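You operate a simulated robot arm through the tools that you are given. There is no shell and no other tool. Be economical: measure what you need, move in short steps, check, and stop when the job is done.

You run a simulated robot arm. Do the job below in one go: nothing can be reset, and whatever is moved stays where it is left.

JOB
Wax the middle of the clamped brush's back, then stand it on the brush board.
Fine: use the green pad and the green box; pad back on the black mat, lid shut; slide block drawn right back; leave the red-dot brush. Set down upright: green pad, green-dot nail brush. A coat counts when it lies all over at full strength: go over it till it gets no stronger.
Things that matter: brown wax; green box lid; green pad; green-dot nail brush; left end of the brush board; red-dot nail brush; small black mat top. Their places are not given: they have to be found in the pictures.

It is judged by the outcome, as a careful person would: the job done as asked, and still so three seconds after it is handed in. It fails if anything else is knocked over, pushed out of place, dropped, spilled or broken. A push-on lid holds only when it is set on centred and level and pressed home; a screw cap is set on level and turned clockwise until tight.

ROBOT AND FRAMES
A 7-joint arm with a two-finger parallel gripper, fixed in place. Base frame: the origin is at the foot of the arm, x ahead of it, y to its left, z up; the work surface is at about z = 78.4. Units: cm, rad, N and s.
With the tool pointing down near the work surface it reaches from about 30 to 70 cm from the base axis. Its first joint turns from -1.152 to 1.152 rad. Payload 1.57 kg.
Tool frame: the origin (TCP) lies between the finger pads and is the grasp point; the fingertips stand 3 cm ahead of it; z points along the fingers, y is the line along which they close. Largest opening 11 cm; finger width 2.4, thickness 1.2; the body of the gripper, 4.8 by 11.2 cm, starts 7.8 cm behind the TCP.
Orientation is that of the tool frame in the base frame, as a unit quaternion [w, x, y, z]. With the fingers straight down and closing along the base's y, the tool's x points along the base's -x, its y along +y and its z along -z.

CONTROLS
- The arm moves only by the tool nudge_tool. Its argument "moves" is a list of rows, each a list of 7 numbers: the closure, from 0 (fully open) to 1 (shut), then the shift along the tool's x, y, z in cm, then the turn, a rotation vector about the tool's x, y, z in degrees. In form: [[gripper, tx, ty, tz, wx, wy, wz], ...]. A call has 1 to 12 rows; each row is the pose to reach, as a shift and turn from the pose commanded when the call began, along the tool's axes at that moment. Rows are played at 5 a second. More than 5 cm and 0.15 rad between two rows, or a gripper value outside its range, and nothing of the call is played. A pose out of reach is approached as far as the arm can. The call stops where the force on the tool passes 50 N (or 10 N more than at its start, if that is more) or the arm is blocked; 0.2 s more then pass. Each finger travels about 10.8 cm/s and halts on what it meets, pressing with about 30 N; the grip force reading is that of the motor and also rises with nothing between the fingers. The clock runs only during rows and for 0.2 s after the last one: add rows that repeat a pose to give the fingers time. It gives the time, the measured TCP pose, the force on the tool (base axes), the opening and the grip force at its end, in the units of the frame above (readings bear some noise), with the torque about the TCP (base axes, N m) and any sound that the robot's microphone picked up.
- Cameras (640 x 400 px; columns grow to the right, rows downward): "scene" is fixed at [17.27, -42.72, 137.72]; the picture's right is [0.45, -0.89, 0.00], its down [-0.73, -0.36, -0.58] and it looks along [0.52, 0.26, -0.81] (base axes); focal length 278 px, centre (320, 200). "wrist" rides on the gripper at [7, 1.6, -14.1] in the tool frame; the picture's right is [-0.23, 0.97, 0.00], its down [-0.85, -0.20, -0.48] and it looks along [-0.47, -0.11, 0.88] (tool axes); focal length 222 px, centre (320, 200).
- grab_frame(camera): a new picture of that camera. The clock stands still meanwhile.
- measure_at(camera, pixels): for up to 12 pixels [column, row] of the newest picture of that camera ("zoom" is the newest enlarged one), the place [x, y, z] in the base frame of the surface seen there, good to about 0.2 cm. The clock stands still meanwhile.
- close_up(camera, box): a new picture of the part [left, top, right, bottom] of that camera's present view, enlarged. The clock stands still meanwhile.
- sign_off(): hands the job in; it is judged then, once.

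Keep the steps short. Do not move on a guess: measure, check each grasp and each placing, and mend mistakes. In all there are 80 turns and 46 pictures (those below and enlarged ones count). Leave the gripper open and the arm clear of the work at the hand-in unless told otherwise, and finish with a single line.

The tools are called after "Emit:" as a command line: name --pt "numbers of a row" for each row, then --argument value for the rest, lists and objects as JSON in quotes. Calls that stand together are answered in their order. nudge_tool: Moves the arm, as the interface text tells. Its arguments: {"type":"object","properties":{"moves":{"type":"array","items":{"type":"array","items":{"type":"number"}}}},"required":["moves"]} The other tools are called the same way: grab_frame (camera) takes a picture; measure_at (camera, pixels) gives the place of the surface under pixels of a picture; close_up (camera, box) takes an enlarged picture of a part of a camera's view; sign_off () hands the job in.

At the start:

```text
t: 0.0
tool_pos: [42.49, -14.23, 110.61]
tcp_rot: [0.0, 0.0, 1.0, 0.0]
force: [-0.2, -0.3, -0.5]
ft_torque: [-0.03, 0.03, 0.02]
gripper_width: 10.99
grasp_force: 0.0
```

scene: 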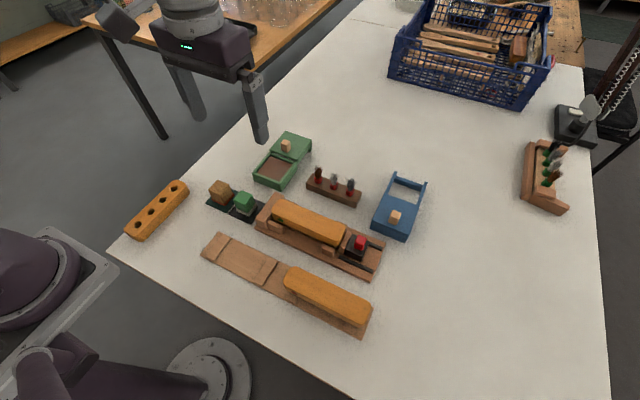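
wrist: 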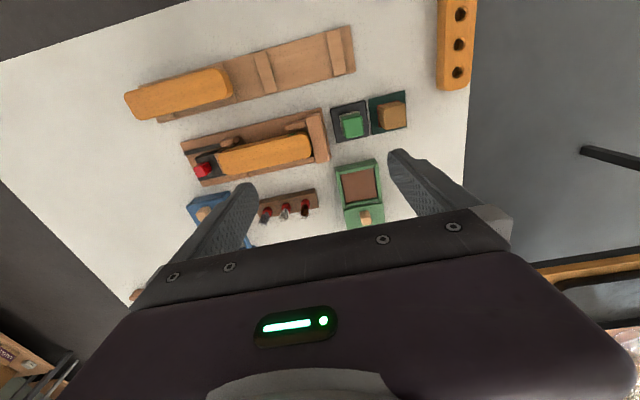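

I see a clamped brush in the fixture, another brush on the board below it, green and blue boxes, and pads on mats. I'll enlarge the work area first.

Emit:
close_up --camera "scene" --box '[190, 120, 350, 220]'

Emit:
close_up --camera "scene" --box '[190, 180, 430, 340]'

Emit:
close_up --camera "wrist" --box '[120, 20, 420, 220]'

```text
4.00 times, centred on (270, 170) of scene
```

zoom: 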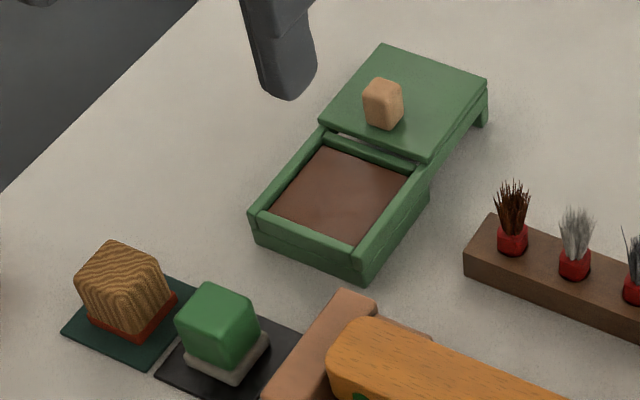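

```text
2.50 times, centred on (310, 260) of scene
```

zoom: 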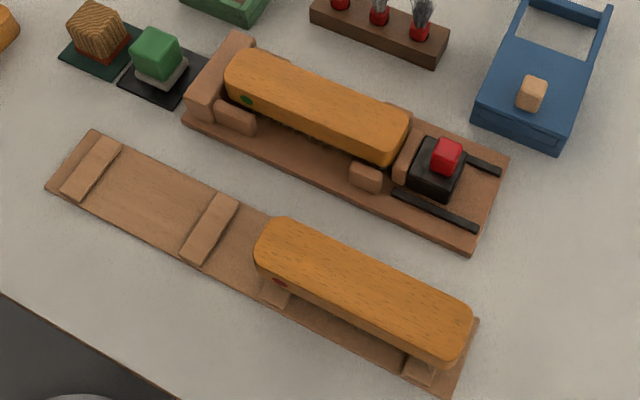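

```text
2.00 times, centred on (270, 120) of wrist
```

zoom: 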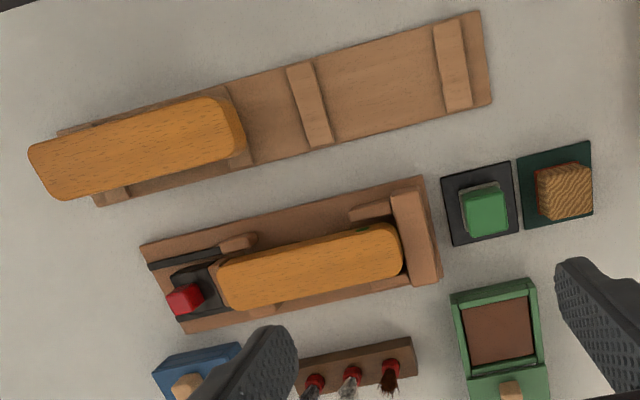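

I'll measure the key places in the wrist enlargement: pad, mat, wax, lid knob, brush, and slide block knob.

Emit:
measure_at --camera "zoom" --pixels '[[485, 213], [465, 235], [445, 178], [512, 165], [518, 233], [455, 243], [500, 325], [468, 305], [528, 298], [475, 360], [535, 352], [510, 390]]'

Emit:
measure_at --camera "zoom" --pixels '[[310, 265], [225, 285], [395, 250], [225, 262], [235, 307], [393, 228], [184, 298], [172, 290], [200, 300], [150, 265], [180, 325], [415, 240]]'

Emit:
measure_at --camera "zoom" --pixels '[[453, 65], [310, 105], [435, 25], [465, 105], [290, 68], [325, 143], [380, 80], [480, 15], [490, 100], [140, 145], [230, 130], [270, 110]]'

Emit:
close_up --camera "scene" --box '[300, 160, 460, 260]'

```text
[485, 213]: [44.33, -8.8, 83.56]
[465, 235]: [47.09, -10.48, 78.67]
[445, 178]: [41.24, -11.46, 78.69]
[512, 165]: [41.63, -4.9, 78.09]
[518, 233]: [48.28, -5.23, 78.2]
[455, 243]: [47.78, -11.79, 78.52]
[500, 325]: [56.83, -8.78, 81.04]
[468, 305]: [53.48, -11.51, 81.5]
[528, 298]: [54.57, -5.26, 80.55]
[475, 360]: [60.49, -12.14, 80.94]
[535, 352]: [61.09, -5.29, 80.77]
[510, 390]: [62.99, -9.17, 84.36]
```

```text
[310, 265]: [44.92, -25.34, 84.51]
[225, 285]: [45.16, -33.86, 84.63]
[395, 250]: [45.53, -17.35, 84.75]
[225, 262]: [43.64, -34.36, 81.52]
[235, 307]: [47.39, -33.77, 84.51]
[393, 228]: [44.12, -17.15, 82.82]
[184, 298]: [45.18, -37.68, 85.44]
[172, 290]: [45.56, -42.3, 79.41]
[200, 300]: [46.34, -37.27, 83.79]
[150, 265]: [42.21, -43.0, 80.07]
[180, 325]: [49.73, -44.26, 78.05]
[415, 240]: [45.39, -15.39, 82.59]
```

```text
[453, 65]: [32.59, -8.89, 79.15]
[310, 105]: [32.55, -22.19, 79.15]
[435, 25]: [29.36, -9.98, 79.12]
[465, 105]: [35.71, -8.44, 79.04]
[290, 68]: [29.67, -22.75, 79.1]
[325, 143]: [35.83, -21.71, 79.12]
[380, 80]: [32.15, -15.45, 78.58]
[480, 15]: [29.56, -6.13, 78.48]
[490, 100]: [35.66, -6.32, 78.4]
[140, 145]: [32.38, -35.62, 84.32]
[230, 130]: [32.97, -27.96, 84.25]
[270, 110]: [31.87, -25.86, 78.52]
```

```text
4.00 times, centred on (380, 210) of scene
```

zoom: 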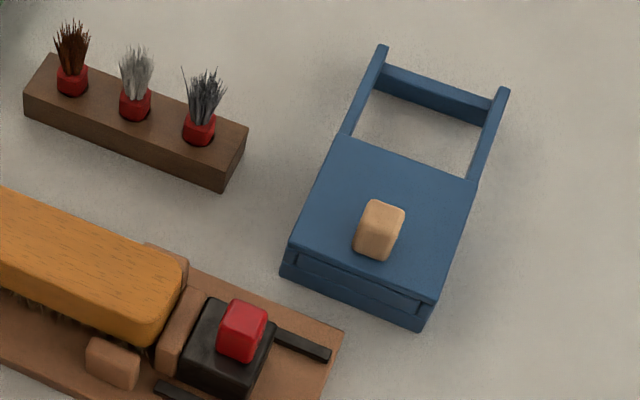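

The green pad's top is at about (44.3, -8.8, 83.6) and the mat centre near (44.6, -8.3). The wax lies at z≈81. The lid is open, on its rails toward +x. I'll move above the pad for a closer look.

Emit:
nudge_tool --pt "0 -0.6 1.8 4 0 0 0" --pt "0 -1.2 3.6 8 0 0 0" --pt "0 -1.8 5.4 12 0 0 0" --pt "0 -1.8 5.4 14 0 0 0" --pt "0 -1.8 5.4 14 0 0 0"

Emit:
grab_frame --camera "wrist"

```text
t: 1.2
tool_pos: [44.41, -8.77, 96.47]
tcp_rot: [0.0, 0.0, 1.0, 0.001]
force: [-1.0, 0.8, 0.2]
ft_torque: [0.03, -0.03, -0.01]
gripper_width: 10.99
grasp_force: 0.0
```

```text
39 pictures are left
```

wrist: 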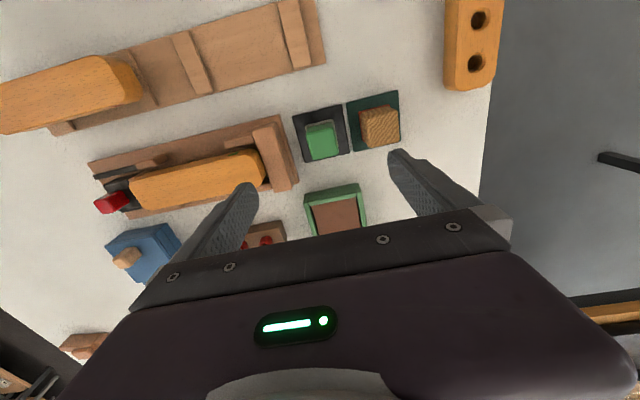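

Next I enlarge the pad and the clamped brush.

Emit:
close_up --camera "wrist" --box '[270, 75, 430, 175]'

Emit:
measure_at --camera "zoom" --pixels '[[205, 255], [140, 195], [240, 185], [155, 330], [265, 310], [175, 125], [275, 250], [100, 160], [295, 125], [315, 300], [375, 200], [425, 200]]'

Emit:
close_up --camera "scene" --box '[200, 170, 280, 220]'

Emit:
measure_at --camera "zoom" --pixels '[[330, 230], [305, 280], [400, 330], [430, 290], [360, 310], [270, 300], [150, 160], [230, 215], [340, 260], [280, 210], [350, 175], [410, 225]]'

```text
4.00 times, centred on (350, 125) of wrist
```

zoom: 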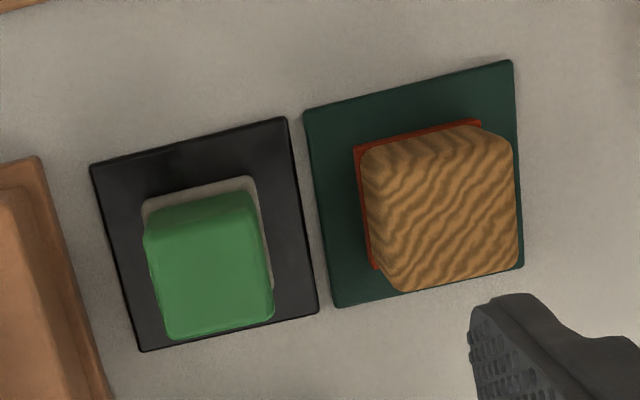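

```text
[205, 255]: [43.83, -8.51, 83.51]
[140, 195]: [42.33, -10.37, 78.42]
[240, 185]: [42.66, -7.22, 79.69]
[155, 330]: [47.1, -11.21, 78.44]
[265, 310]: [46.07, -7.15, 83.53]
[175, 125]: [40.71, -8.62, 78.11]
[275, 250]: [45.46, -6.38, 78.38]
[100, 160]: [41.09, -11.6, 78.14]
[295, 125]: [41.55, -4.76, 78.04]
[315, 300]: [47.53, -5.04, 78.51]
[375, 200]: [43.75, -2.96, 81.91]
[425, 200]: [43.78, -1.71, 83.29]
```

```text
8.00 times, centred on (240, 195) of scene
```

zoom: 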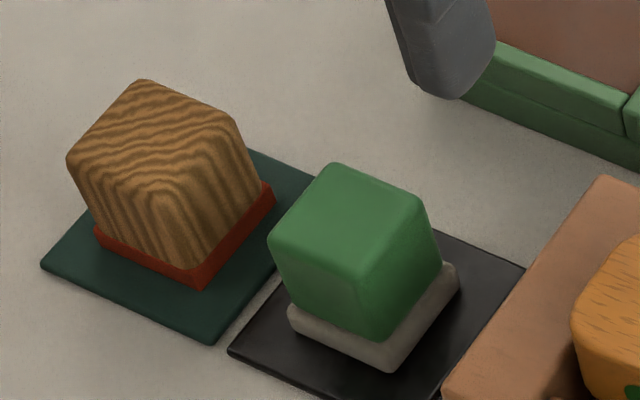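

```text
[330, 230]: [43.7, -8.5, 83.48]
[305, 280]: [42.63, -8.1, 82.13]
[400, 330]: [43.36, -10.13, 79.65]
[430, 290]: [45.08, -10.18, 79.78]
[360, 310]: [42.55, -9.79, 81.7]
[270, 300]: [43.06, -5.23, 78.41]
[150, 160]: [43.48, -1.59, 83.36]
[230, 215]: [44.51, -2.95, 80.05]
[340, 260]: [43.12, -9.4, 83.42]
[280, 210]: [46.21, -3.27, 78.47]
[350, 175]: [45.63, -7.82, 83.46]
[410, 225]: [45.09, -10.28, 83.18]
```

The handle is about 3.3 cm wide, centred near (44.4, -8.6), and its bottom is at z≈80. I'll half close the gripper, go down to z≈83.1 with a slight yaw, then grip.

Emit:
nudge_tool --pt "0.3 0 0.15 3 0 0 3" --pt "0.45 0 0.15 7 0 0 3" --pt "0.45 0 0.15 10 0 0 3" --pt "0.45 0 0.15 12.2 0 0 3" --pt "0.45 0 0.15 13.4 0 0 3" --pt "0.45 0 0.15 13.4 0 0 3" --pt "0.7 0 0.15 13.4 0 0 3" --pt "0.8 0 0.15 13.4 0 0 3" --pt "0.8 0 0.15 13.4 0 0 3"

Emit:
grab_frame --camera "scene"

```text
t: 3.2
tool_pos: [44.27, -8.58, 83.07]
tcp_rot: [0.0, 0.026, 1.0, -0.001]
force: [-0.9, -0.2, 0.2]
ft_torque: [0.0, 0.01, 0.01]
gripper_width: 3.49
grasp_force: 29.9
```

```text
36 pictures are left
```

scene: 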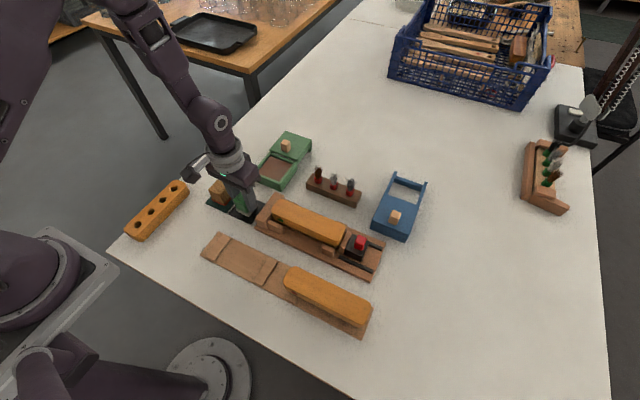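

Gripped, width 3.49. I'll lift 8 cm, and measure the wax tray and brush surfaces in the scene picture.

Emit:
nudge_tool --pt "0.8 0 0 -1 0 0 0" --pt "0.8 0 0 -4 0 0 0" --pt "0.8 0 0 -8 0 0 0" --pt "0.8 0 0 -8 0 0 0"

Emit:
close_up --camera "scene" --box '[200, 125, 328, 205]'

Emit:
close_up --camera "wrist" --box '[160, 100, 480, 300]'

```text
t: 4.2
tool_pos: [44.47, -8.66, 90.98]
tcp_rot: [0.0, 0.026, 1.0, -0.001]
force: [-0.7, 0.7, -0.6]
ft_torque: [0.0, 0.02, 0.03]
gripper_width: 2.19
grasp_force: 0.0
```

```text
5.00 times, centred on (264, 165) of scene
```

zoom: 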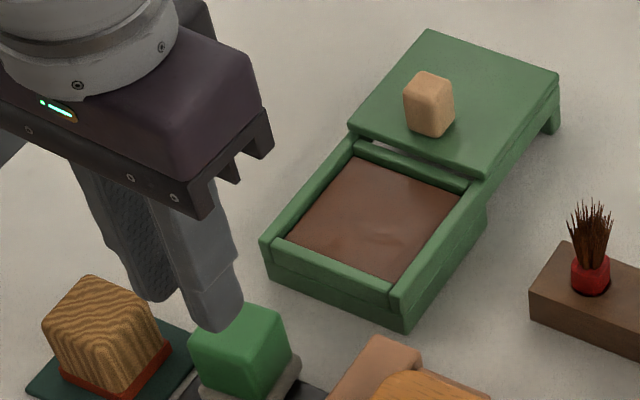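

```text
2.00 times, centred on (320, 200) of wrist
```

zoom: 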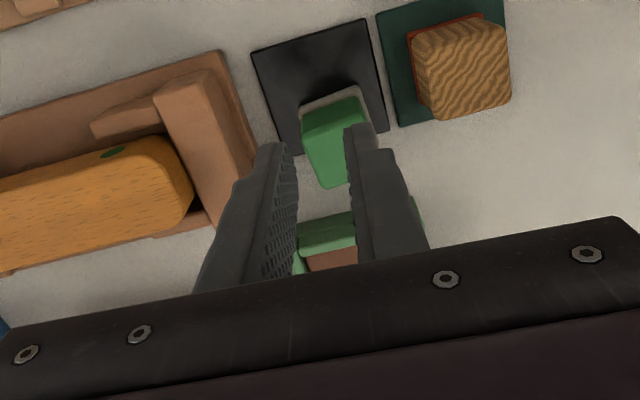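

The grip slipped: the width fell to 2.19 and the pad stayed behind. I'll measure where it is now.

Emit:
measure_at --camera "zoom" --pixels '[[330, 145], [305, 130], [365, 110], [325, 185], [330, 105], [305, 110], [362, 88], [255, 52], [368, 20], [388, 130], [300, 155], [340, 165]]'

Emit:
close_up --camera "wrist" --box '[280, 100, 376, 200]'

```text
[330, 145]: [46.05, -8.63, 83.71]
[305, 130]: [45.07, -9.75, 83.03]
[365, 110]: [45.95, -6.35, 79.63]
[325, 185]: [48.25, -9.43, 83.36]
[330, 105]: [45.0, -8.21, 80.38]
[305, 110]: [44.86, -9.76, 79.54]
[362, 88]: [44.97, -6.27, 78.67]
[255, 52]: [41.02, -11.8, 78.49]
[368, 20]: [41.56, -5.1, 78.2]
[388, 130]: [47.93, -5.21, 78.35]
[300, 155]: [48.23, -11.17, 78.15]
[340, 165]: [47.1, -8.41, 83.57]
```

```text
4.00 times, centred on (328, 150) of wrist
```

zoom: 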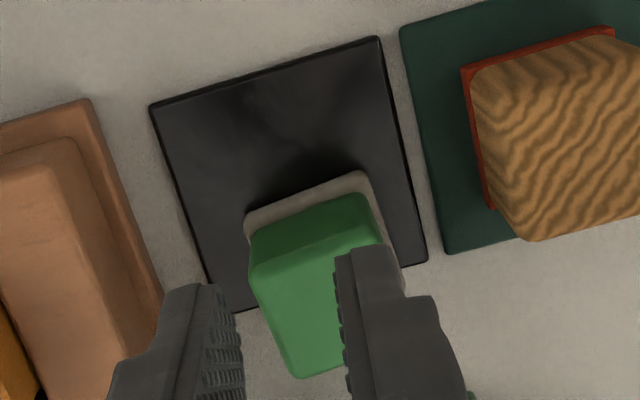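

The pad stands upright but has moved about 2 cm toward +x. I'll measure its outline more closely before regrasping.

Emit:
measure_at --camera "zoom" --pixels '[[252, 262], [262, 300], [290, 370], [335, 365], [275, 255], [370, 215], [370, 240], [246, 222], [362, 178], [385, 245], [300, 240], [320, 230]]'

Emit:
measure_at --camera "scene" --pixels '[[250, 190], [254, 193], [248, 200], [255, 203], [243, 194], [238, 196], [243, 190], [258, 197], [276, 166], [262, 172], [281, 178], [288, 166]]'

```text
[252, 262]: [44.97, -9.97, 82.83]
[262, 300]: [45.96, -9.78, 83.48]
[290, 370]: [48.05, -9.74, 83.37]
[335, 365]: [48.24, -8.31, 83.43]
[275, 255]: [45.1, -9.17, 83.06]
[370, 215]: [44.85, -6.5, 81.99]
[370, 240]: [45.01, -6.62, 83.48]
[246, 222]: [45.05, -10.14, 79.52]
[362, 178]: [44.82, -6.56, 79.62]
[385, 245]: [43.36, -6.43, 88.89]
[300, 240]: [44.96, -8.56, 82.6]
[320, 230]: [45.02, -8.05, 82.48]
```

```text
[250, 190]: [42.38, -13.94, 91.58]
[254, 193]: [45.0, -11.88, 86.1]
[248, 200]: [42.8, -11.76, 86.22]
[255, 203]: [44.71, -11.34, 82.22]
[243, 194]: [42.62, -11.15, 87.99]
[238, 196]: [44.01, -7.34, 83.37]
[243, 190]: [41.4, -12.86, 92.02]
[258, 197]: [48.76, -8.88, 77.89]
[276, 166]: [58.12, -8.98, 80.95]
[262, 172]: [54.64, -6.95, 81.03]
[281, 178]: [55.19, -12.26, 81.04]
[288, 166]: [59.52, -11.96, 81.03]
```

The handle spans x 44.9–48.3 and y -10.1 to -6.5, so its centre is (46.6, -8.3). I'll regrasp a bit lower with full closure, then raise it slowly by 0.5 cm as a test.

Emit:
nudge_tool --pt "0.45 -2.13 0.5 0 0 0 0" --pt "0.45 -2.13 0.5 3 0 0 0" --pt "0.45 -2.13 0.5 6 0 0 0" --pt "0.45 -2.13 0.5 7.7 0 0 0" --pt "0.45 -2.13 0.5 8.4 0 0 0" --pt "0.45 -2.13 0.5 8.4 0 0 0" --pt "0.6 -2.13 0.5 8.4 0 0 0" --pt "1 -2.13 0.5 8.4 0 0 0" --pt "1 -2.13 0.5 8.4 0 0 0" --pt "1 -2.13 0.5 8.4 0 0 0" --pt "1 -2.13 0.5 8.2 0 0 0" --pt "1 -2.13 0.5 7.9 0 0 0"

Emit:
close_up --camera "scene" --box '[190, 160, 290, 222]'

```text
t: 6.8
tool_pos: [46.41, -8.38, 83.2]
tcp_rot: [0.0, 0.026, 1.0, 0.001]
force: [0.3, -0.4, -1.0]
ft_torque: [-0.02, 0.04, 0.01]
gripper_width: 3.51
grasp_force: 30.1
```

```text
6.40 times, centred on (240, 191) of scene
```

zoom: 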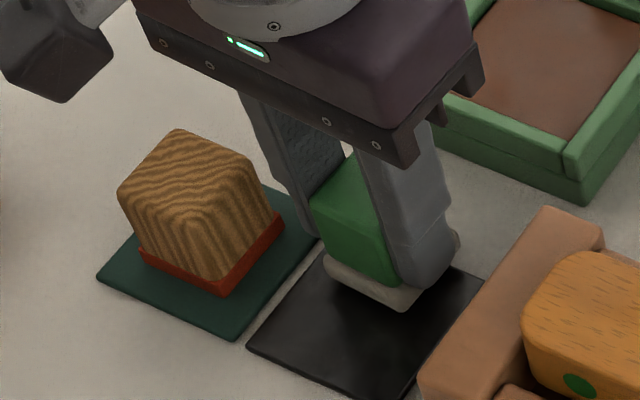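

It holds at width 3.51. I'll lift gently at 0.8 cm per row.

Emit:
nudge_tool --pt "1 0 0 -0.4 0 0 0" --pt "1 0 0 -1 0 0 0" --pt "1 0 0 -1.8 0 0 0" --pt "1 0 0 -2.6 0 0 0" --pt "1 0 0 -3.4 0 0 0" --pt "1 0 0 -4.2 0 0 0" --pt "1 0 0 -4.6 0 0 0" --pt "1 0 0 -4.8 0 0 0"

Emit:
close_up --camera "scene" --box '[190, 120, 350, 220]'

```text
t: 8.6
tool_pos: [46.52, -8.35, 88.08]
tcp_rot: [0.0, 0.026, 1.0, 0.0]
force: [-0.2, 0.9, -0.6]
ft_torque: [0.04, -0.01, -0.02]
gripper_width: 3.52
grasp_force: 30.0
```

```text
4.00 times, centred on (270, 170) of scene
```

zoom: 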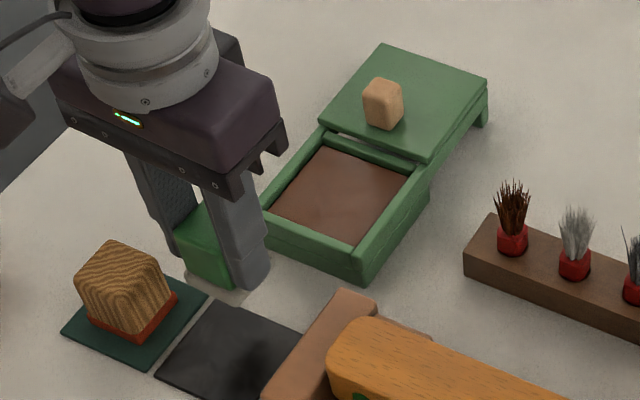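

Still held. I'll check that the felt is still on the pad, and measure the tray corners in this enlargement.

Emit:
measure_at --camera "zoom" --pixels '[[325, 155], [405, 182], [278, 205], [350, 240], [340, 195], [258, 205], [360, 255], [330, 130], [420, 165], [382, 85], [210, 284], [205, 250]]'

Emit:
close_up --camera "scene" --box '[220, 165, 268, 195]'

```text
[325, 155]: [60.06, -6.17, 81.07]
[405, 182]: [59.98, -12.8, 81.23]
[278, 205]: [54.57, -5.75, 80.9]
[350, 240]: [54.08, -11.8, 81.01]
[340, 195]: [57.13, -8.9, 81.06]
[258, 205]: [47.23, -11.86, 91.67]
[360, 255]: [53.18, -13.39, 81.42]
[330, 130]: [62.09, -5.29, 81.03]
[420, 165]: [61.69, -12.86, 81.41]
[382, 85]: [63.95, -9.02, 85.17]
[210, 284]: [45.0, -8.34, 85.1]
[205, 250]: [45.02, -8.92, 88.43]
```

```text
13.33 times, centred on (244, 180) of scene
```

zoom: 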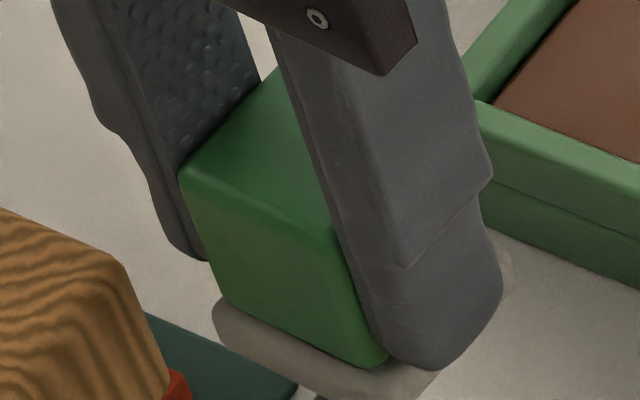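

The felt is on the pad, whose underside is about 4.15 below the TCP. The wax is centred near (57.1, -9.1) with its top at z 81.05. I'll go above it and come down to light contact.

Emit:
nudge_tool --pt "1 -1 0 -0.3 0 0 0" --pt "1 -3 -0.05 -0.6 0 0 0" --pt "1 -5 -0.1 -0.6 0 0 0" --pt "1 -7 -0.1 -0.6 0 0 0" --pt "1 -9 -0.15 -0.6 0 0 0" --pt "1 -10.6 -0.2 -0.4 0 0 0" --pt "1 -10.6 -0.2 0.6 0 0 0" --pt "1 -10.6 -0.2 1.5 0 0 0" --pt "1 -10.6 -0.2 2.2 0 0 0" --pt "1 -10.6 -0.2 2.6 0 0 0" --pt "1 -10.6 -0.2 2.8 0 0 0"

Emit:
close_up --camera "scene" --box '[230, 120, 326, 180]'

```text
t: 11.0
tool_pos: [57.09, -9.03, 85.33]
tcp_rot: [0.001, 0.026, 1.0, 0.0]
force: [-0.5, 0.4, 3.1]
ft_torque: [0.01, 0.06, 0.04]
gripper_width: 3.53
grasp_force: 30.4
```

```text
6.67 times, centred on (278, 150) of scene
```

zoom: 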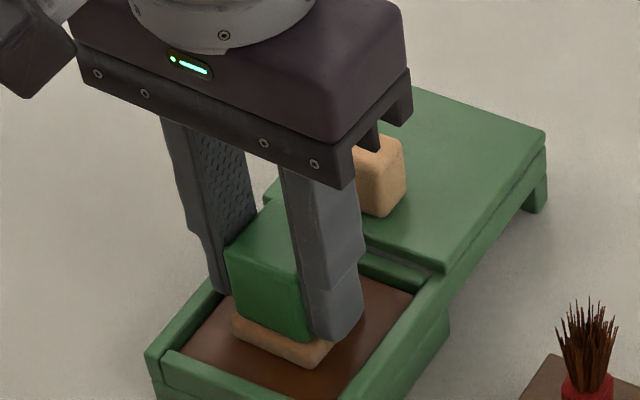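

In contact at 3 N, and the felt is already tinting. I'll rub gently within the tray with slightly more pressure.

Emit:
nudge_tool --pt "1 0 0 0.1 0 0 0" --pt "1 0.5 0 0.15 0 0 0" --pt "1 0 0 0.15 0 0 0" --pt "1 -0.5 0 0.15 0 0 0" --pt "1 0 0 0.15 0 0 0" --pt "1 0 0.6 0.15 0 0 0" --pt "1 0 0 0.15 0 0 0" --pt "1 0 -0.6 0.15 0 0 0" --pt "1 0 0 0.15 0 0 0"

Emit:
nudge_tool --pt "1 0 0 -0.5 0 0 0" --pt "1 0 0 -1.5 0 0 0" --pt "1 0 0 -2.5 0 0 0" --pt "1 0 0 -3.5 0 0 0" --pt "1 0 0 -5 0 0 0"

Emit:
close_up --camera "scene" --box '[230, 120, 326, 180]'

Emit:
close_up --camera "wrist" --box '[0, 0, 384, 240]'

```text
t: 13.0
tool_pos: [56.95, -9.34, 84.98]
tcp_rot: [0.0, 0.028, 1.0, 0.0]
force: [-0.3, -4.2, 9.0]
ft_torque: [-0.12, 0.01, 0.0]
gripper_width: 3.53
grasp_force: 29.8
```

```text
t: 14.2
tool_pos: [57.12, -9.32, 90.21]
tcp_rot: [0.0, 0.026, 1.0, 0.0]
force: [-0.7, -1.0, -0.8]
ft_torque: [-0.01, 0.01, -0.03]
gripper_width: 3.49
grasp_force: 30.2
```

```text
6.67 times, centred on (278, 150) of scene
```

zoom: 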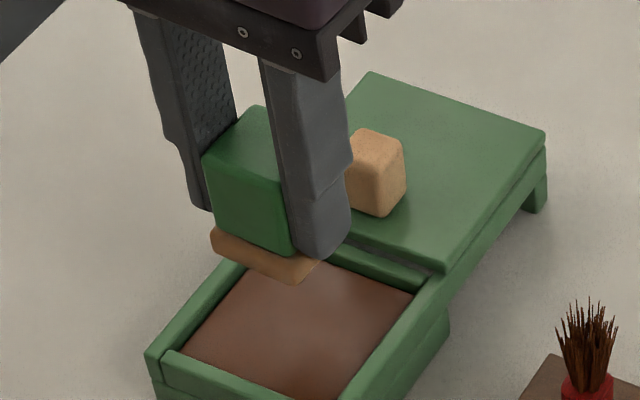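

```text
1.67 times, centred on (192, 120) of wrist
```

zoom: 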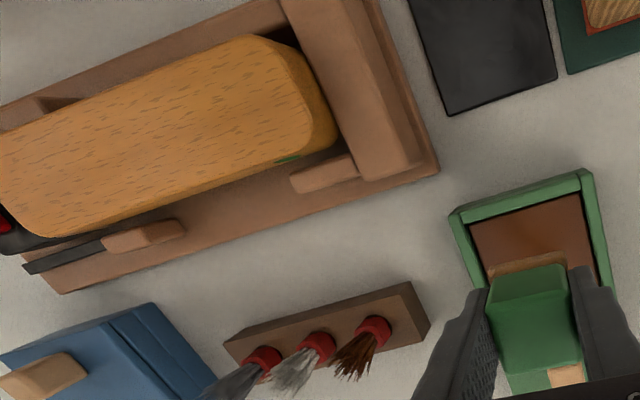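

The felt is charged (tan). Now I enlarge the clamped brush in the scene view to measure its back and its middle.

Emit:
close_up --camera "scene" --box '[250, 185, 394, 275]'

Emit:
measure_at --camera "zoom" --pixels '[[110, 80], [100, 100], [130, 70], [420, 185], [405, 245], [365, 250], [270, 125], [250, 185], [240, 215], [265, 150], [350, 235], [400, 170]]'

```text
4.44 times, centred on (322, 230) of scene
```

zoom: 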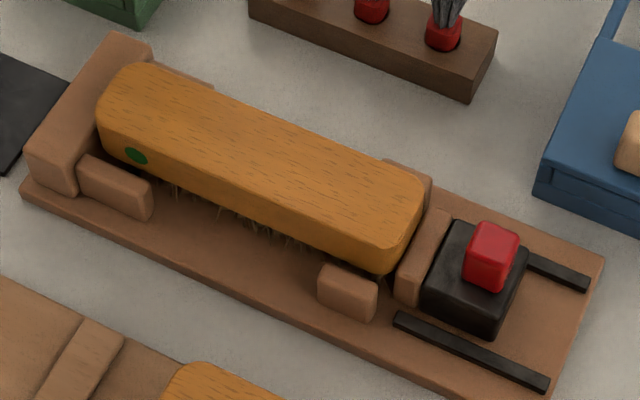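

```text
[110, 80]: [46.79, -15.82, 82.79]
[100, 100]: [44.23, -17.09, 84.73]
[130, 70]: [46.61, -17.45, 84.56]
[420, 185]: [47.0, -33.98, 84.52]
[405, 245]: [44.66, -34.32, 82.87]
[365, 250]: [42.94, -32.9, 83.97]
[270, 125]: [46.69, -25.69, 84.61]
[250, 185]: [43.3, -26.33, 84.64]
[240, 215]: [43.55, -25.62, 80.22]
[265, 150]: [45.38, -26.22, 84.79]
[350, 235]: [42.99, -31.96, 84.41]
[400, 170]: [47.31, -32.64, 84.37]
```

The brush back is at z≈84.6, running y -16.7 to -34.3 and x about 43 to 47.2, so the middle is (45.2, -25.5). I'll carry the pad high to above it.

Emit:
nudge_tool --pt "1 0 0 -2 0 0 0" --pt "1 1.8 -2.8 -3 0 0 -0.5" --pt "1 3.7 -5.6 -3 0 0 -1" --pt "1 5.5 -8.4 -3 0 0 -1.5" --pt "1 7.4 -11.2 -3 0 0 -2" --pt "1 9.2 -14 -3 0 0 -2.5" --pt "1 11.0 -16.7 -3 0 0 -2.5" --pt "1 11.0 -16.7 -2 0 0 -2.5" --pt "1 11.0 -16.7 -0.6 0 0 -2.5" --pt "1 11.0 -16.7 0.4 0 0 -2.5" --pt "1 11.0 -16.7 0.4 0 0 -2.5"

Emit:
close_up --camera "scene" --box '[250, 185, 394, 275]'

```text
t: 16.6
tool_pos: [45.18, -25.18, 89.89]
tcp_rot: [-0.001, 0.005, 1.0, 0.0]
force: [0.7, 0.3, -0.4]
ft_torque: [0.02, 0.02, -0.01]
gripper_width: 3.51
grasp_force: 30.1
```

```text
4.44 times, centred on (322, 230) of scene
```

zoom: 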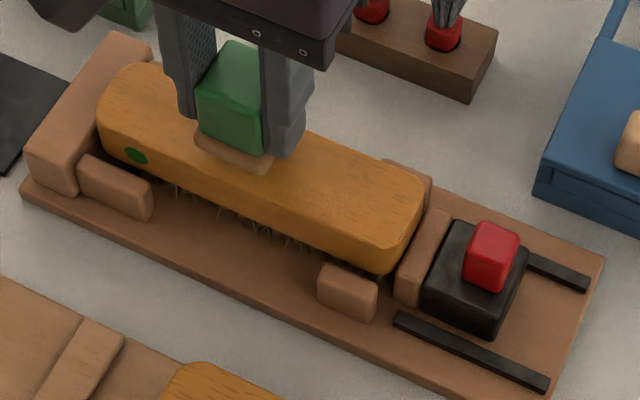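

Directly over the middle, pad underside about 1 cm above. I'll come down and make short strokes along the back.

Emit:
nudge_tool --pt "1 0 0 0.6 0 0 0" --pt "1 0 0 1.0 0 0 0" --pt "1 0 0 1.2 0 0 0" --pt "1 0 0 1.25 0 0 0" --pt "1 0 -1 1.25 0 0 0" --pt "1 0 -2 1.25 0 0 0" --pt "1 0 -1 1.25 0 0 0" --pt "1 0 0 1.25 0 0 0" --pt "1 0 1 1.25 0 0 0" --pt "1 0 2 1.25 0 0 0" --pt "1 0 1 1.25 0 0 0" --pt "1 0 0 1.25 0 0 0"

Emit:
close_up --camera "scene" --box '[250, 185, 394, 275]'

```text
t: 18.5
tool_pos: [45.39, -25.25, 88.7]
tcp_rot: [0.003, 0.005, 1.0, -0.003]
force: [-2.6, 0.4, 12.4]
ft_torque: [0.25, 0.23, 0.06]
gripper_width: 3.52
grasp_force: 30.4
stopped in row 9: the force on the tool passed its limit (the readings are from after the stop); the commanded pose is now the measured one
```

```text
4.44 times, centred on (322, 230) of scene
```

zoom: 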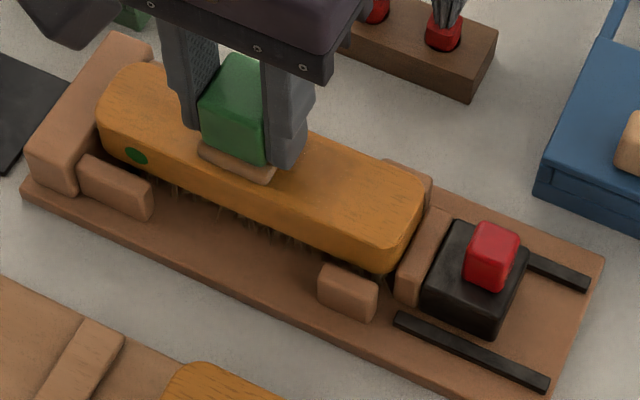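

The force limit tripped while rubbing, so I was pressing too hard. I'll lift off slightly and look at the coat.

Emit:
nudge_tool --pt "1 0 0 -0.3 0 0 0" --pt "1 0 0 -1 0 0 0" --pt "1 0 0 -3 0 0 0" --pt "1 0 0 -5 0 0 0"

Emit:
close_up --camera "scene" --box '[250, 185, 394, 275]'

```text
t: 19.5
tool_pos: [45.45, -25.18, 93.52]
tcp_rot: [0.003, 0.005, 1.0, -0.003]
force: [0.3, -0.6, 0.1]
ft_torque: [-0.02, 0.02, -0.02]
gripper_width: 3.53
grasp_force: 30.3
```

```text
4.44 times, centred on (322, 230) of scene
```

zoom: 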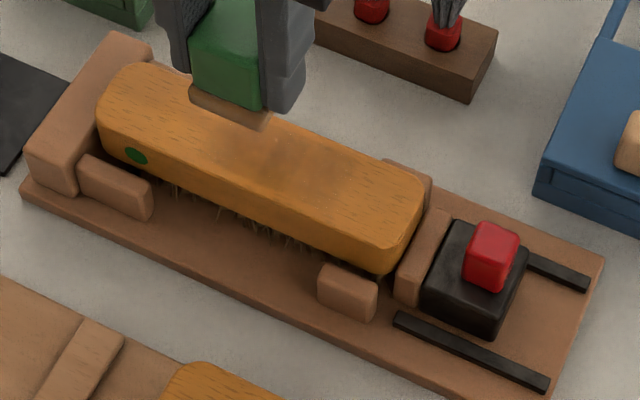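

A darker coat appears in the middle. I'll go over it with lighter pressure and smaller steps.

Emit:
nudge_tool --pt "1 0.3 0 3.5 0 0 0" --pt "1 0.3 0 4.6 0 0 0" --pt "1 0.3 0 4.8 0 0 0" --pt "1 0.3 0.7 4.8 0 0 0" --pt "1 0.3 1.4 4.8 0 0 0" --pt "1 0.3 2.1 4.8 0 0 0" --pt "1 0.3 1.4 4.8 0 0 0" --pt "1 0.3 0.7 4.8 0 0 0" --pt "1 0.3 0 4.8 0 0 0"

Emit:
nudge_tool --pt "1 0 -0.7 0 0 0 0" --pt "1 0 -1.4 0 0 0 0" --pt "1 0 -2.1 0 0 0 0" --pt "1 0 -2.8 0 0 0 0" --pt "1 0 -2.1 0 0 0 0" --pt "1 0 -1.4 0 0 0 0" --pt "1 0 -0.7 0 0 0 0" --pt "1 0 0 0 0 0 0" --pt "1 0 0 -0.5 0 0 0" --pt "1 0 0 -2 0 0 0" --pt "1 0 0 -5 0 0 0"

Emit:
close_up --camera "scene" --box '[250, 185, 394, 275]'

```text
t: 21.5
tool_pos: [45.09, -25.1, 88.88]
tcp_rot: [0.001, 0.005, 1.0, -0.004]
force: [-0.3, -0.1, -0.4]
ft_torque: [0.01, -0.01, 0.02]
gripper_width: 3.52
grasp_force: 29.9
```

```text
t: 23.9
tool_pos: [45.03, -25.13, 93.94]
tcp_rot: [0.002, 0.005, 1.0, -0.004]
force: [0.4, 0.2, -0.5]
ft_torque: [0.03, -0.01, -0.01]
gripper_width: 3.53
grasp_force: 30.0
```

```text
4.44 times, centred on (322, 230) of scene
```

zoom: 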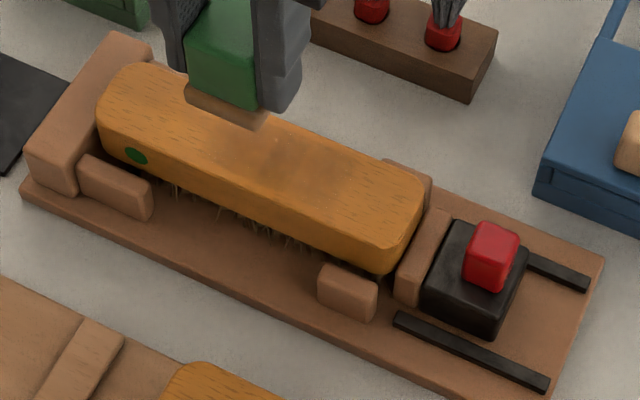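

No contact at 88.88, so the surface sits just below. I'll approach to 88.75 and read the force.

Emit:
nudge_tool --pt "1 0 0 3 0 0 0" --pt "1 0 0 4.7 0 0 0" --pt "1 0 0 5.0 0 0 0" --pt "1 0 0 5.1 0 0 0" --pt "1 0 0 5.15 0 0 0" --pt "1 0 0 5.15 0 0 0"

```text
t: 25.3
tool_pos: [44.9, -25.28, 88.79]
tcp_rot: [0.002, 0.006, 1.0, -0.003]
force: [-0.9, 0.6, 5.8]
ft_torque: [0.19, 0.08, 0.03]
gripper_width: 3.52
grasp_force: 29.8
```

Contact at 5.8 N. I'll stroke toward the left end side, back, then the other way.

Emit:
nudge_tool --pt "1 0 0.6 0 0 0 0" --pt "1 0 1.2 0 0 0 0" --pt "1 0 1.8 0 0 0 0" --pt "1 0 2.4 0 0 0 0" --pt "1 0 1.8 0 0 0 0" --pt "1 0 1.2 0 0 0 0" --pt "1 0 0.6 0 0 0 0" --pt "1 0 0 0 0 0 0"

Emit:
nudge_tool --pt "1 0 -0.6 0 0 0 0" --pt "1 0 -1.2 0 0 0 0" --pt "1 0 -1.8 0 0 0 0" --pt "1 0 -2.4 0 0 0 0" --pt "1 0 -3 0 0 0 0" --pt "1 0 -2.4 0 0 0 0" --pt "1 0 -1.8 0 0 0 0" --pt "1 0 -1.2 0 0 0 0" --pt "1 0 -0.6 0 0 0 0" --pt "1 0 0 0 0 0 0"

Emit:
nudge_tool --pt "1 0 0 -0.5 0 0 0" --pt "1 0 0 -2 0 0 0" --pt "1 0 0 -5 0 0 0" --pt "1 0 4 -6 0 0 0" --pt "1 0 8 -6 0 0 0"

Emit:
close_up --camera "scene" --box '[250, 185, 394, 275]'

```text
t: 27.1
tool_pos: [45.14, -25.13, 88.6]
tcp_rot: [0.003, 0.005, 1.0, -0.003]
force: [-1.1, 5.1, 12.5]
ft_torque: [0.37, 0.1, -0.02]
gripper_width: 3.51
grasp_force: 30.6
```

```text
t: 29.3
tool_pos: [45.1, -25.25, 88.72]
tcp_rot: [0.002, 0.005, 1.0, -0.004]
force: [0.3, -7.1, 15.0]
ft_torque: [-0.14, 0.09, -0.02]
gripper_width: 3.51
grasp_force: 30.0
```

```text
t: 30.5
tool_pos: [45.14, -17.16, 94.56]
tcp_rot: [0.002, 0.006, 1.0, -0.003]
force: [0.8, 0.1, 0.6]
ft_torque: [-0.02, 0.0, -0.04]
gripper_width: 3.52
grasp_force: 30.2
```

```text
4.44 times, centred on (322, 230) of scene
```

zoom: 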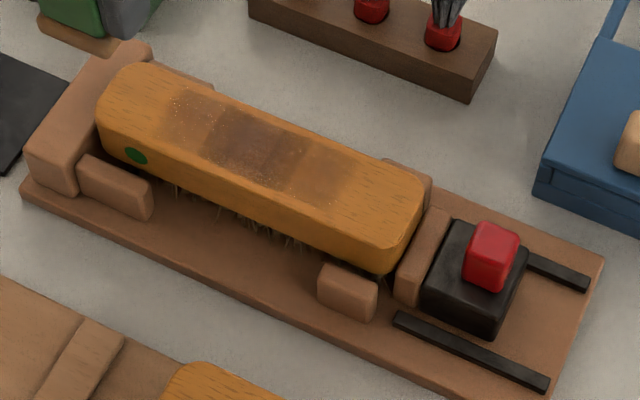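

The coat shows, strongest in the middle. I'll measure the bands and enlarge them.

Emit:
measure_at --camera "zoom" --pixels '[[165, 105], [205, 155], [228, 110], [205, 150], [300, 140], [270, 180], [355, 165], [335, 205], [185, 90], [250, 170], [260, 120], [160, 125]]'

Emit:
close_up --camera "scene" --box '[270, 195, 350, 245]'

```text
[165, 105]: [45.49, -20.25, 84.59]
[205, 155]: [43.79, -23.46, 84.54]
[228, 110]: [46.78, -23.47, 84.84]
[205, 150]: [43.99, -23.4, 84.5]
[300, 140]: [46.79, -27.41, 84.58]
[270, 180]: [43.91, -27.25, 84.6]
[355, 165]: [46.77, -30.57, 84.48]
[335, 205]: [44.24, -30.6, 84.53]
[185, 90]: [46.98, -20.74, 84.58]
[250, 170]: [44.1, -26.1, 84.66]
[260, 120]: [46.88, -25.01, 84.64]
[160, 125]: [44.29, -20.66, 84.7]
```

```text
8.00 times, centred on (310, 220) of scene
```

zoom: 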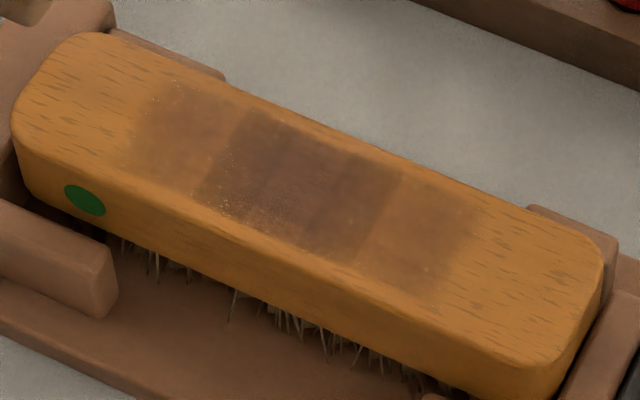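

The coat runs y -20 to -30.6 but is weaker at both ends. I'll do full-length strokes from -21.8 to -29.2 with small sideways offsets.

Emit:
nudge_tool --pt "1 0.25 -4.6 2.5 0 0 0" --pt "1 0.25 -4.6 5.4 0 0 0" --pt "1 0.25 -4.6 5.85 0 0 0" --pt "1 0.25 -4.6 5.98 0 0 0" --pt "1 0.25 -5.5 5.98 0 0 0" --pt "1 0.25 -6.4 5.98 0 0 0" --pt "1 0.25 -7.4 5.98 0 0 0" --pt "1 0.25 -8.4 5.98 0 0 0" --pt "1 0.25 -9.4 5.98 0 0 0" --pt "1 0.25 -10.3 5.98 0 0 0" --pt "1 0.25 -11.2 5.98 0 0 0" --pt "1 0.25 -12 5.98 0 0 0"

Emit:
nudge_tool --pt "1 -0.5 0 0 0 0 0" --pt "1 -0.5 0.9 0 0 0 0" --pt "1 -0.5 1.8 0 0 0 0" --pt "1 -0.5 2.7 0 0 0 0" --pt "1 -0.5 3.6 0 0 0 0" --pt "1 -0.5 4.5 0 0 0 0" --pt "1 -0.5 5.5 0 0 0 0" --pt "1 -0.5 6.5 0 0 0 0" --pt "1 -0.5 7.4 0 0 0 0"

Emit:
nudge_tool --pt "1 0 0 -0.5 0 0 0" --pt "1 0 0 -2 0 0 0" --pt "1 0 0 -5 0 0 0" --pt "1 0 4.5 -6 0 0 0"

Emit:
close_up --camera "scene" --box '[270, 195, 350, 245]'

```text
refused: row 1 steps farther than a row can; nothing moved
```

```text
t: 32.5
tool_pos: [45.74, -9.83, 94.5]
tcp_rot: [0.002, 0.006, 1.0, -0.004]
force: [-0.4, -0.2, -0.1]
ft_torque: [0.04, 0.01, -0.01]
gripper_width: 3.52
grasp_force: 29.9
```

```text
t: 33.5
tool_pos: [45.7, -5.33, 100.49]
tcp_rot: [0.001, 0.005, 1.0, -0.004]
force: [-0.1, 0.1, 0.0]
ft_torque: [-0.05, 0.01, 0.01]
gripper_width: 3.52
grasp_force: 29.6
```

```text
8.00 times, centred on (310, 220) of scene
```

zoom: 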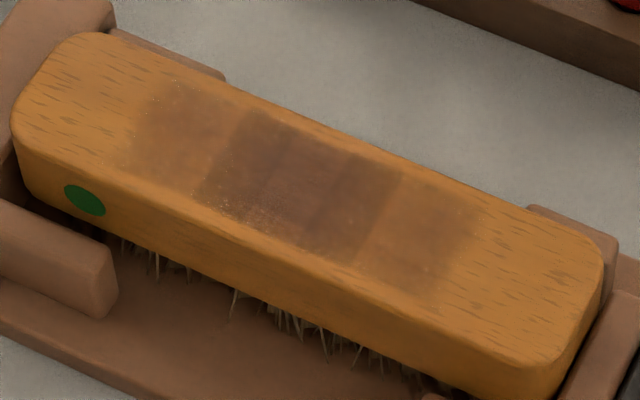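

A row was refused and the next calls ran in free air, harmlessly. Since the pad is nearby anyway, I'll recharge it at the wax centre.

Emit:
nudge_tool --pt "1 -3.5 -1 1.5 0 0 0" --pt "1 -7 -2 3 0 0 0" --pt "1 -10 -3 5 0 0 0" --pt "1 -11.4 -3.6 8 0 0 0" --pt "1 -11.4 -3.6 11.5 0 0 0" --pt "1 -11.4 -3.6 14 0 0 0" --pt "1 -11.4 -3.6 14.9 0 0 0" --pt "1 -11.4 -3.6 15.2 0 0 0" --pt "1 -11.4 -3.6 15.3 0 0 0" --pt "1 -11.4 -3.2 15.3 0 0 0" --pt "1 -11.4 -4.0 15.3 0 0 0" --pt "1 -11.4 -3.6 15.3 0 0 0"

```text
t: 36.1
tool_pos: [57.04, -9.08, 85.2]
tcp_rot: [0.002, 0.006, 1.0, -0.004]
force: [0.2, -0.8, -1.1]
ft_torque: [0.05, 0.01, -0.02]
gripper_width: 3.51
grasp_force: 30.2
```

No contact force yet; I'll press 0.25 more and rub.

Emit:
nudge_tool --pt "1 0 0 0.15 0 0 0" --pt "1 0 0 0.25 0 0 0" --pt "1 0 0.5 0.25 0 0 0" --pt "1 0 0 0.25 0 0 0" --pt "1 0 -0.5 0.25 0 0 0" --pt "1 0 0 0.25 0 0 0" --pt "1 0.4 0 0.25 0 0 0" --pt "1 0 0 0.25 0 0 0" --pt "1 -0.4 0 0.25 0 0 0" --pt "1 0 0 0.25 0 0 0"

```text
t: 38.3
tool_pos: [57.29, -8.99, 85.01]
tcp_rot: [0.004, 0.006, 1.0, -0.003]
force: [7.8, -1.7, 19.7]
ft_torque: [0.14, -0.05, -0.06]
gripper_width: 3.51
grasp_force: 30.1
```

Charged. Now raise and carry the pad to the left end of the patch (45.1, -21.8), finishing just above the surface.

Emit:
nudge_tool --pt "1 0 0 -1 0 0 0" --pt "1 0 0 -5 0 0 0" --pt "1 0 0 -8.5 0 0 0" --pt "1 3 -3.3 -8.5 0 0 0" --pt "1 6 -6.5 -8.5 0 0 0" --pt "1 9 -9.7 -8.5 0 0 0" --pt "1 12.2 -12.9 -8.5 0 0 0" --pt "1 12.2 -12.9 -5.5 0 0 0" --pt "1 12.2 -12.9 -4.2 0 0 0" --pt "1 12.2 -12.9 -3.9 0 0 0" --pt "1 12.2 -12.9 -3.8 0 0 0" --pt "1 12.2 -12.9 -3.8 0 0 0"

```text
t: 40.9
tool_pos: [44.71, -21.79, 88.94]
tcp_rot: [0.002, 0.006, 1.0, -0.004]
force: [0.2, 0.8, -1.4]
ft_torque: [0.0, 0.0, 0.01]
gripper_width: 3.53
grasp_force: 29.8
```

z is 88.94 with no contact. I'll lower 0.2 and stroke along to y≈-29.

Emit:
nudge_tool --pt "1 -0.2 0 0.12 0 0 0" --pt "1 -0.2 0 0.22 0 0 0" --pt "1 -0.2 -0.8 0.22 0 0 0" --pt "1 -0.2 -1.6 0.22 0 0 0" --pt "1 -0.2 -2.4 0.22 0 0 0" --pt "1 -0.2 -3.2 0.22 0 0 0" --pt "1 -0.2 -4 0.22 0 0 0" --pt "1 -0.2 -4.8 0.22 0 0 0" --pt "1 -0.2 -5.6 0.22 0 0 0" --pt "1 -0.2 -6.4 0.22 0 0 0" --pt "1 -0.2 -7.2 0.22 0 0 0" --pt "1 -0.2 -7.2 0.22 0 0 0"

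```text
t: 43.5
tool_pos: [44.86, -28.96, 88.72]
tcp_rot: [0.002, 0.006, 1.0, -0.003]
force: [-0.8, -0.1, -0.6]
ft_torque: [0.01, 0.03, 0.0]
gripper_width: 3.52
grasp_force: 30.4
```

Contact is lost at this end. I'll press 0.12 more and stroke back, shifted slightly in x.

Emit:
nudge_tool --pt "1 0 0 0.08 0 0 0" --pt "1 0 0 0.14 0 0 0" --pt "1 -0.2 0.8 0.14 0 0 0" --pt "1 -0.4 1.6 0.14 0 0 0" --pt "1 -0.4 2.4 0.14 0 0 0" --pt "1 -0.4 3.2 0.14 0 0 0" --pt "1 -0.4 4 0.14 0 0 0" --pt "1 -0.4 4.8 0.14 0 0 0" --pt "1 -0.4 5.6 0.14 0 0 0" --pt "1 -0.4 6.4 0.14 0 0 0" --pt "1 -0.4 7.2 0.14 0 0 0"

```text
t: 45.4
tool_pos: [45.38, -24.46, 88.74]
tcp_rot: [0.003, 0.005, 1.0, -0.005]
force: [-3.5, 0.0, 13.7]
ft_torque: [0.29, 0.2, 0.09]
gripper_width: 3.49
grasp_force: 30.2
stopped in row 9: the force on the tool passed its limit (the readings are from after the stop); the commanded pose is now the measured one
```

It stopped again at y -24.5 as the force spiked. I'll lift, move aside, and look.

Emit:
nudge_tool --pt "1 0 0 -0.5 0 0 0" --pt "1 0 0 -2 0 0 0" --pt "1 0 0 -5 0 0 0" --pt "1 0 4 -6 0 0 0" --pt "1 0 8 -6 0 0 0"

Emit:
close_up --camera "scene" --box '[270, 195, 350, 245]'

```text
t: 46.5
tool_pos: [45.25, -16.29, 94.6]
tcp_rot: [0.003, 0.007, 1.0, -0.005]
force: [-0.7, -0.1, -0.2]
ft_torque: [-0.03, 0.0, -0.03]
gripper_width: 3.53
grasp_force: 29.5
```

```text
8.00 times, centred on (310, 220) of scene
```

zoom: 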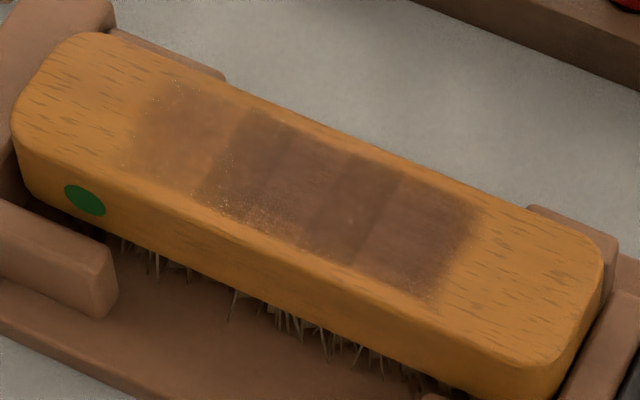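

The right and middle are now dark, but the left part (y -20 to -23.4) is lighter. I'll go over that part next.

Emit:
nudge_tool --pt "1 0 -3 1.5 0 0 0" --pt "1 0 -5.6 4 0 0 0" --pt "1 0 -5.6 5.6 0 0 0" --pt "1 0 -5.6 5.9 0 0 0" --pt "1 0 -5.6 6.0 0 0 0" --pt "1 0 -5.2 6.05 0 0 0" --pt "1 0 -5.7 6.05 0 0 0" --pt "1 0 -6.2 6.05 0 0 0" --pt "1 0 -6.7 6.05 0 0 0" --pt "1 0 -6.2 6.05 0 0 0" --pt "1 0 -5.7 6.05 0 0 0" --pt "1 0 -5.2 6.05 0 0 0"

```text
t: 49.1
tool_pos: [45.23, -21.71, 88.59]
tcp_rot: [0.003, 0.006, 1.0, -0.006]
force: [-1.7, -11.8, 27.6]
ft_torque: [-0.45, 0.16, 0.04]
gripper_width: 3.52
grasp_force: 30.2
```

Good firm contact, 27 N. I'll ease by 0.08 and stroke across to y≈-27 and back to -21.7.

Emit:
nudge_tool --pt "1 0.15 -0.4 -0.08 0 0 0" --pt "1 0.15 -0.9 -0.08 0 0 0" --pt "1 0.15 -1.4 -0.08 0 0 0" --pt "1 0.15 -2 -0.08 0 0 0" --pt "1 0.15 -2.6 -0.08 0 0 0" --pt "1 0.15 -3.2 -0.08 0 0 0" --pt "1 0.15 -3.8 -0.08 0 0 0" --pt "1 0.15 -4.4 -0.08 0 0 0" --pt "1 0.15 -5 -0.08 0 0 0" --pt "1 0.15 -5.6 -0.08 0 0 0" --pt "1 0.15 -6.2 -0.08 0 0 0" --pt "1 0.15 -6.8 -0.08 0 0 0"

Emit:
nudge_tool --pt "1 0 0 -0.5 0 0 0" --pt "1 0 0 -2 0 0 0" --pt "1 0 0 -5 0 0 0" --pt "1 0 4 -6 0 0 0" --pt "1 0 8 -6 0 0 0" --pt "1 0 12 -6 0 0 0"

Emit:
close_up --camera "scene" --box '[270, 195, 350, 245]'

```text
t: 51.8
tool_pos: [45.16, -28.41, 88.71]
tcp_rot: [0.003, 0.005, 1.0, -0.005]
force: [-0.4, 0.2, -1.9]
ft_torque: [0.0, -0.01, -0.02]
gripper_width: 3.51
grasp_force: 30.3
```

```text
t: 53.1
tool_pos: [45.28, -16.45, 94.34]
tcp_rot: [0.004, 0.006, 1.0, -0.005]
force: [0.0, 0.9, -0.3]
ft_torque: [-0.07, 0.02, -0.06]
gripper_width: 3.56
grasp_force: 30.7
```

```text
8.00 times, centred on (310, 220) of scene
```

zoom: 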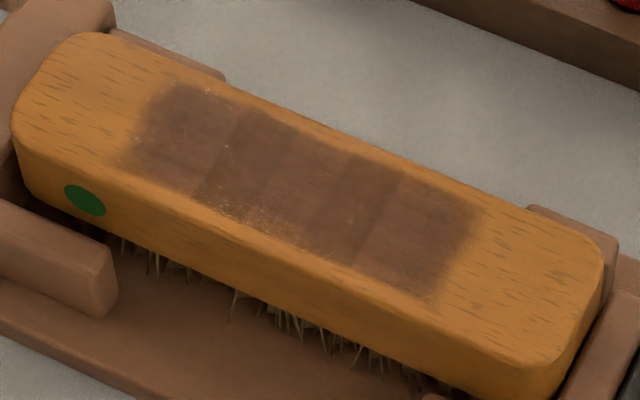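

The coat is nearly even now. Its ends stay at y≈-20 and -30.6. One more recharge and full pass will show whether it still gets stronger; I'll also level the tool, which leans about 0.6°.

Emit:
nudge_tool --pt "1 -3 2 0 -0.57 0.46 0" --pt "1 -6 4 0 -0.57 0.46 0" --pt "1 -9 6 0 -0.57 0.46 0" --pt "1 -11.8 7.3 1 -0.57 0.46 0" --pt "1 -11.8 7.3 4.5 -0.57 0.46 0" --pt "1 -11.8 7.3 7.5 -0.57 0.46 0" --pt "1 -11.8 7.3 8.8 -0.57 0.46 0" --pt "1 -11.8 7.3 9.1 -0.57 0.46 0" --pt "1 -11.8 7.3 9.1 -0.57 0.46 0"

```text
t: 55.1
tool_pos: [57.23, -9.28, 85.49]
tcp_rot: [-0.001, 0.005, 1.0, 0.0]
force: [-0.4, 0.3, 0.4]
ft_torque: [-0.03, -0.01, 0.04]
gripper_width: 3.5
grasp_force: 30.3
```

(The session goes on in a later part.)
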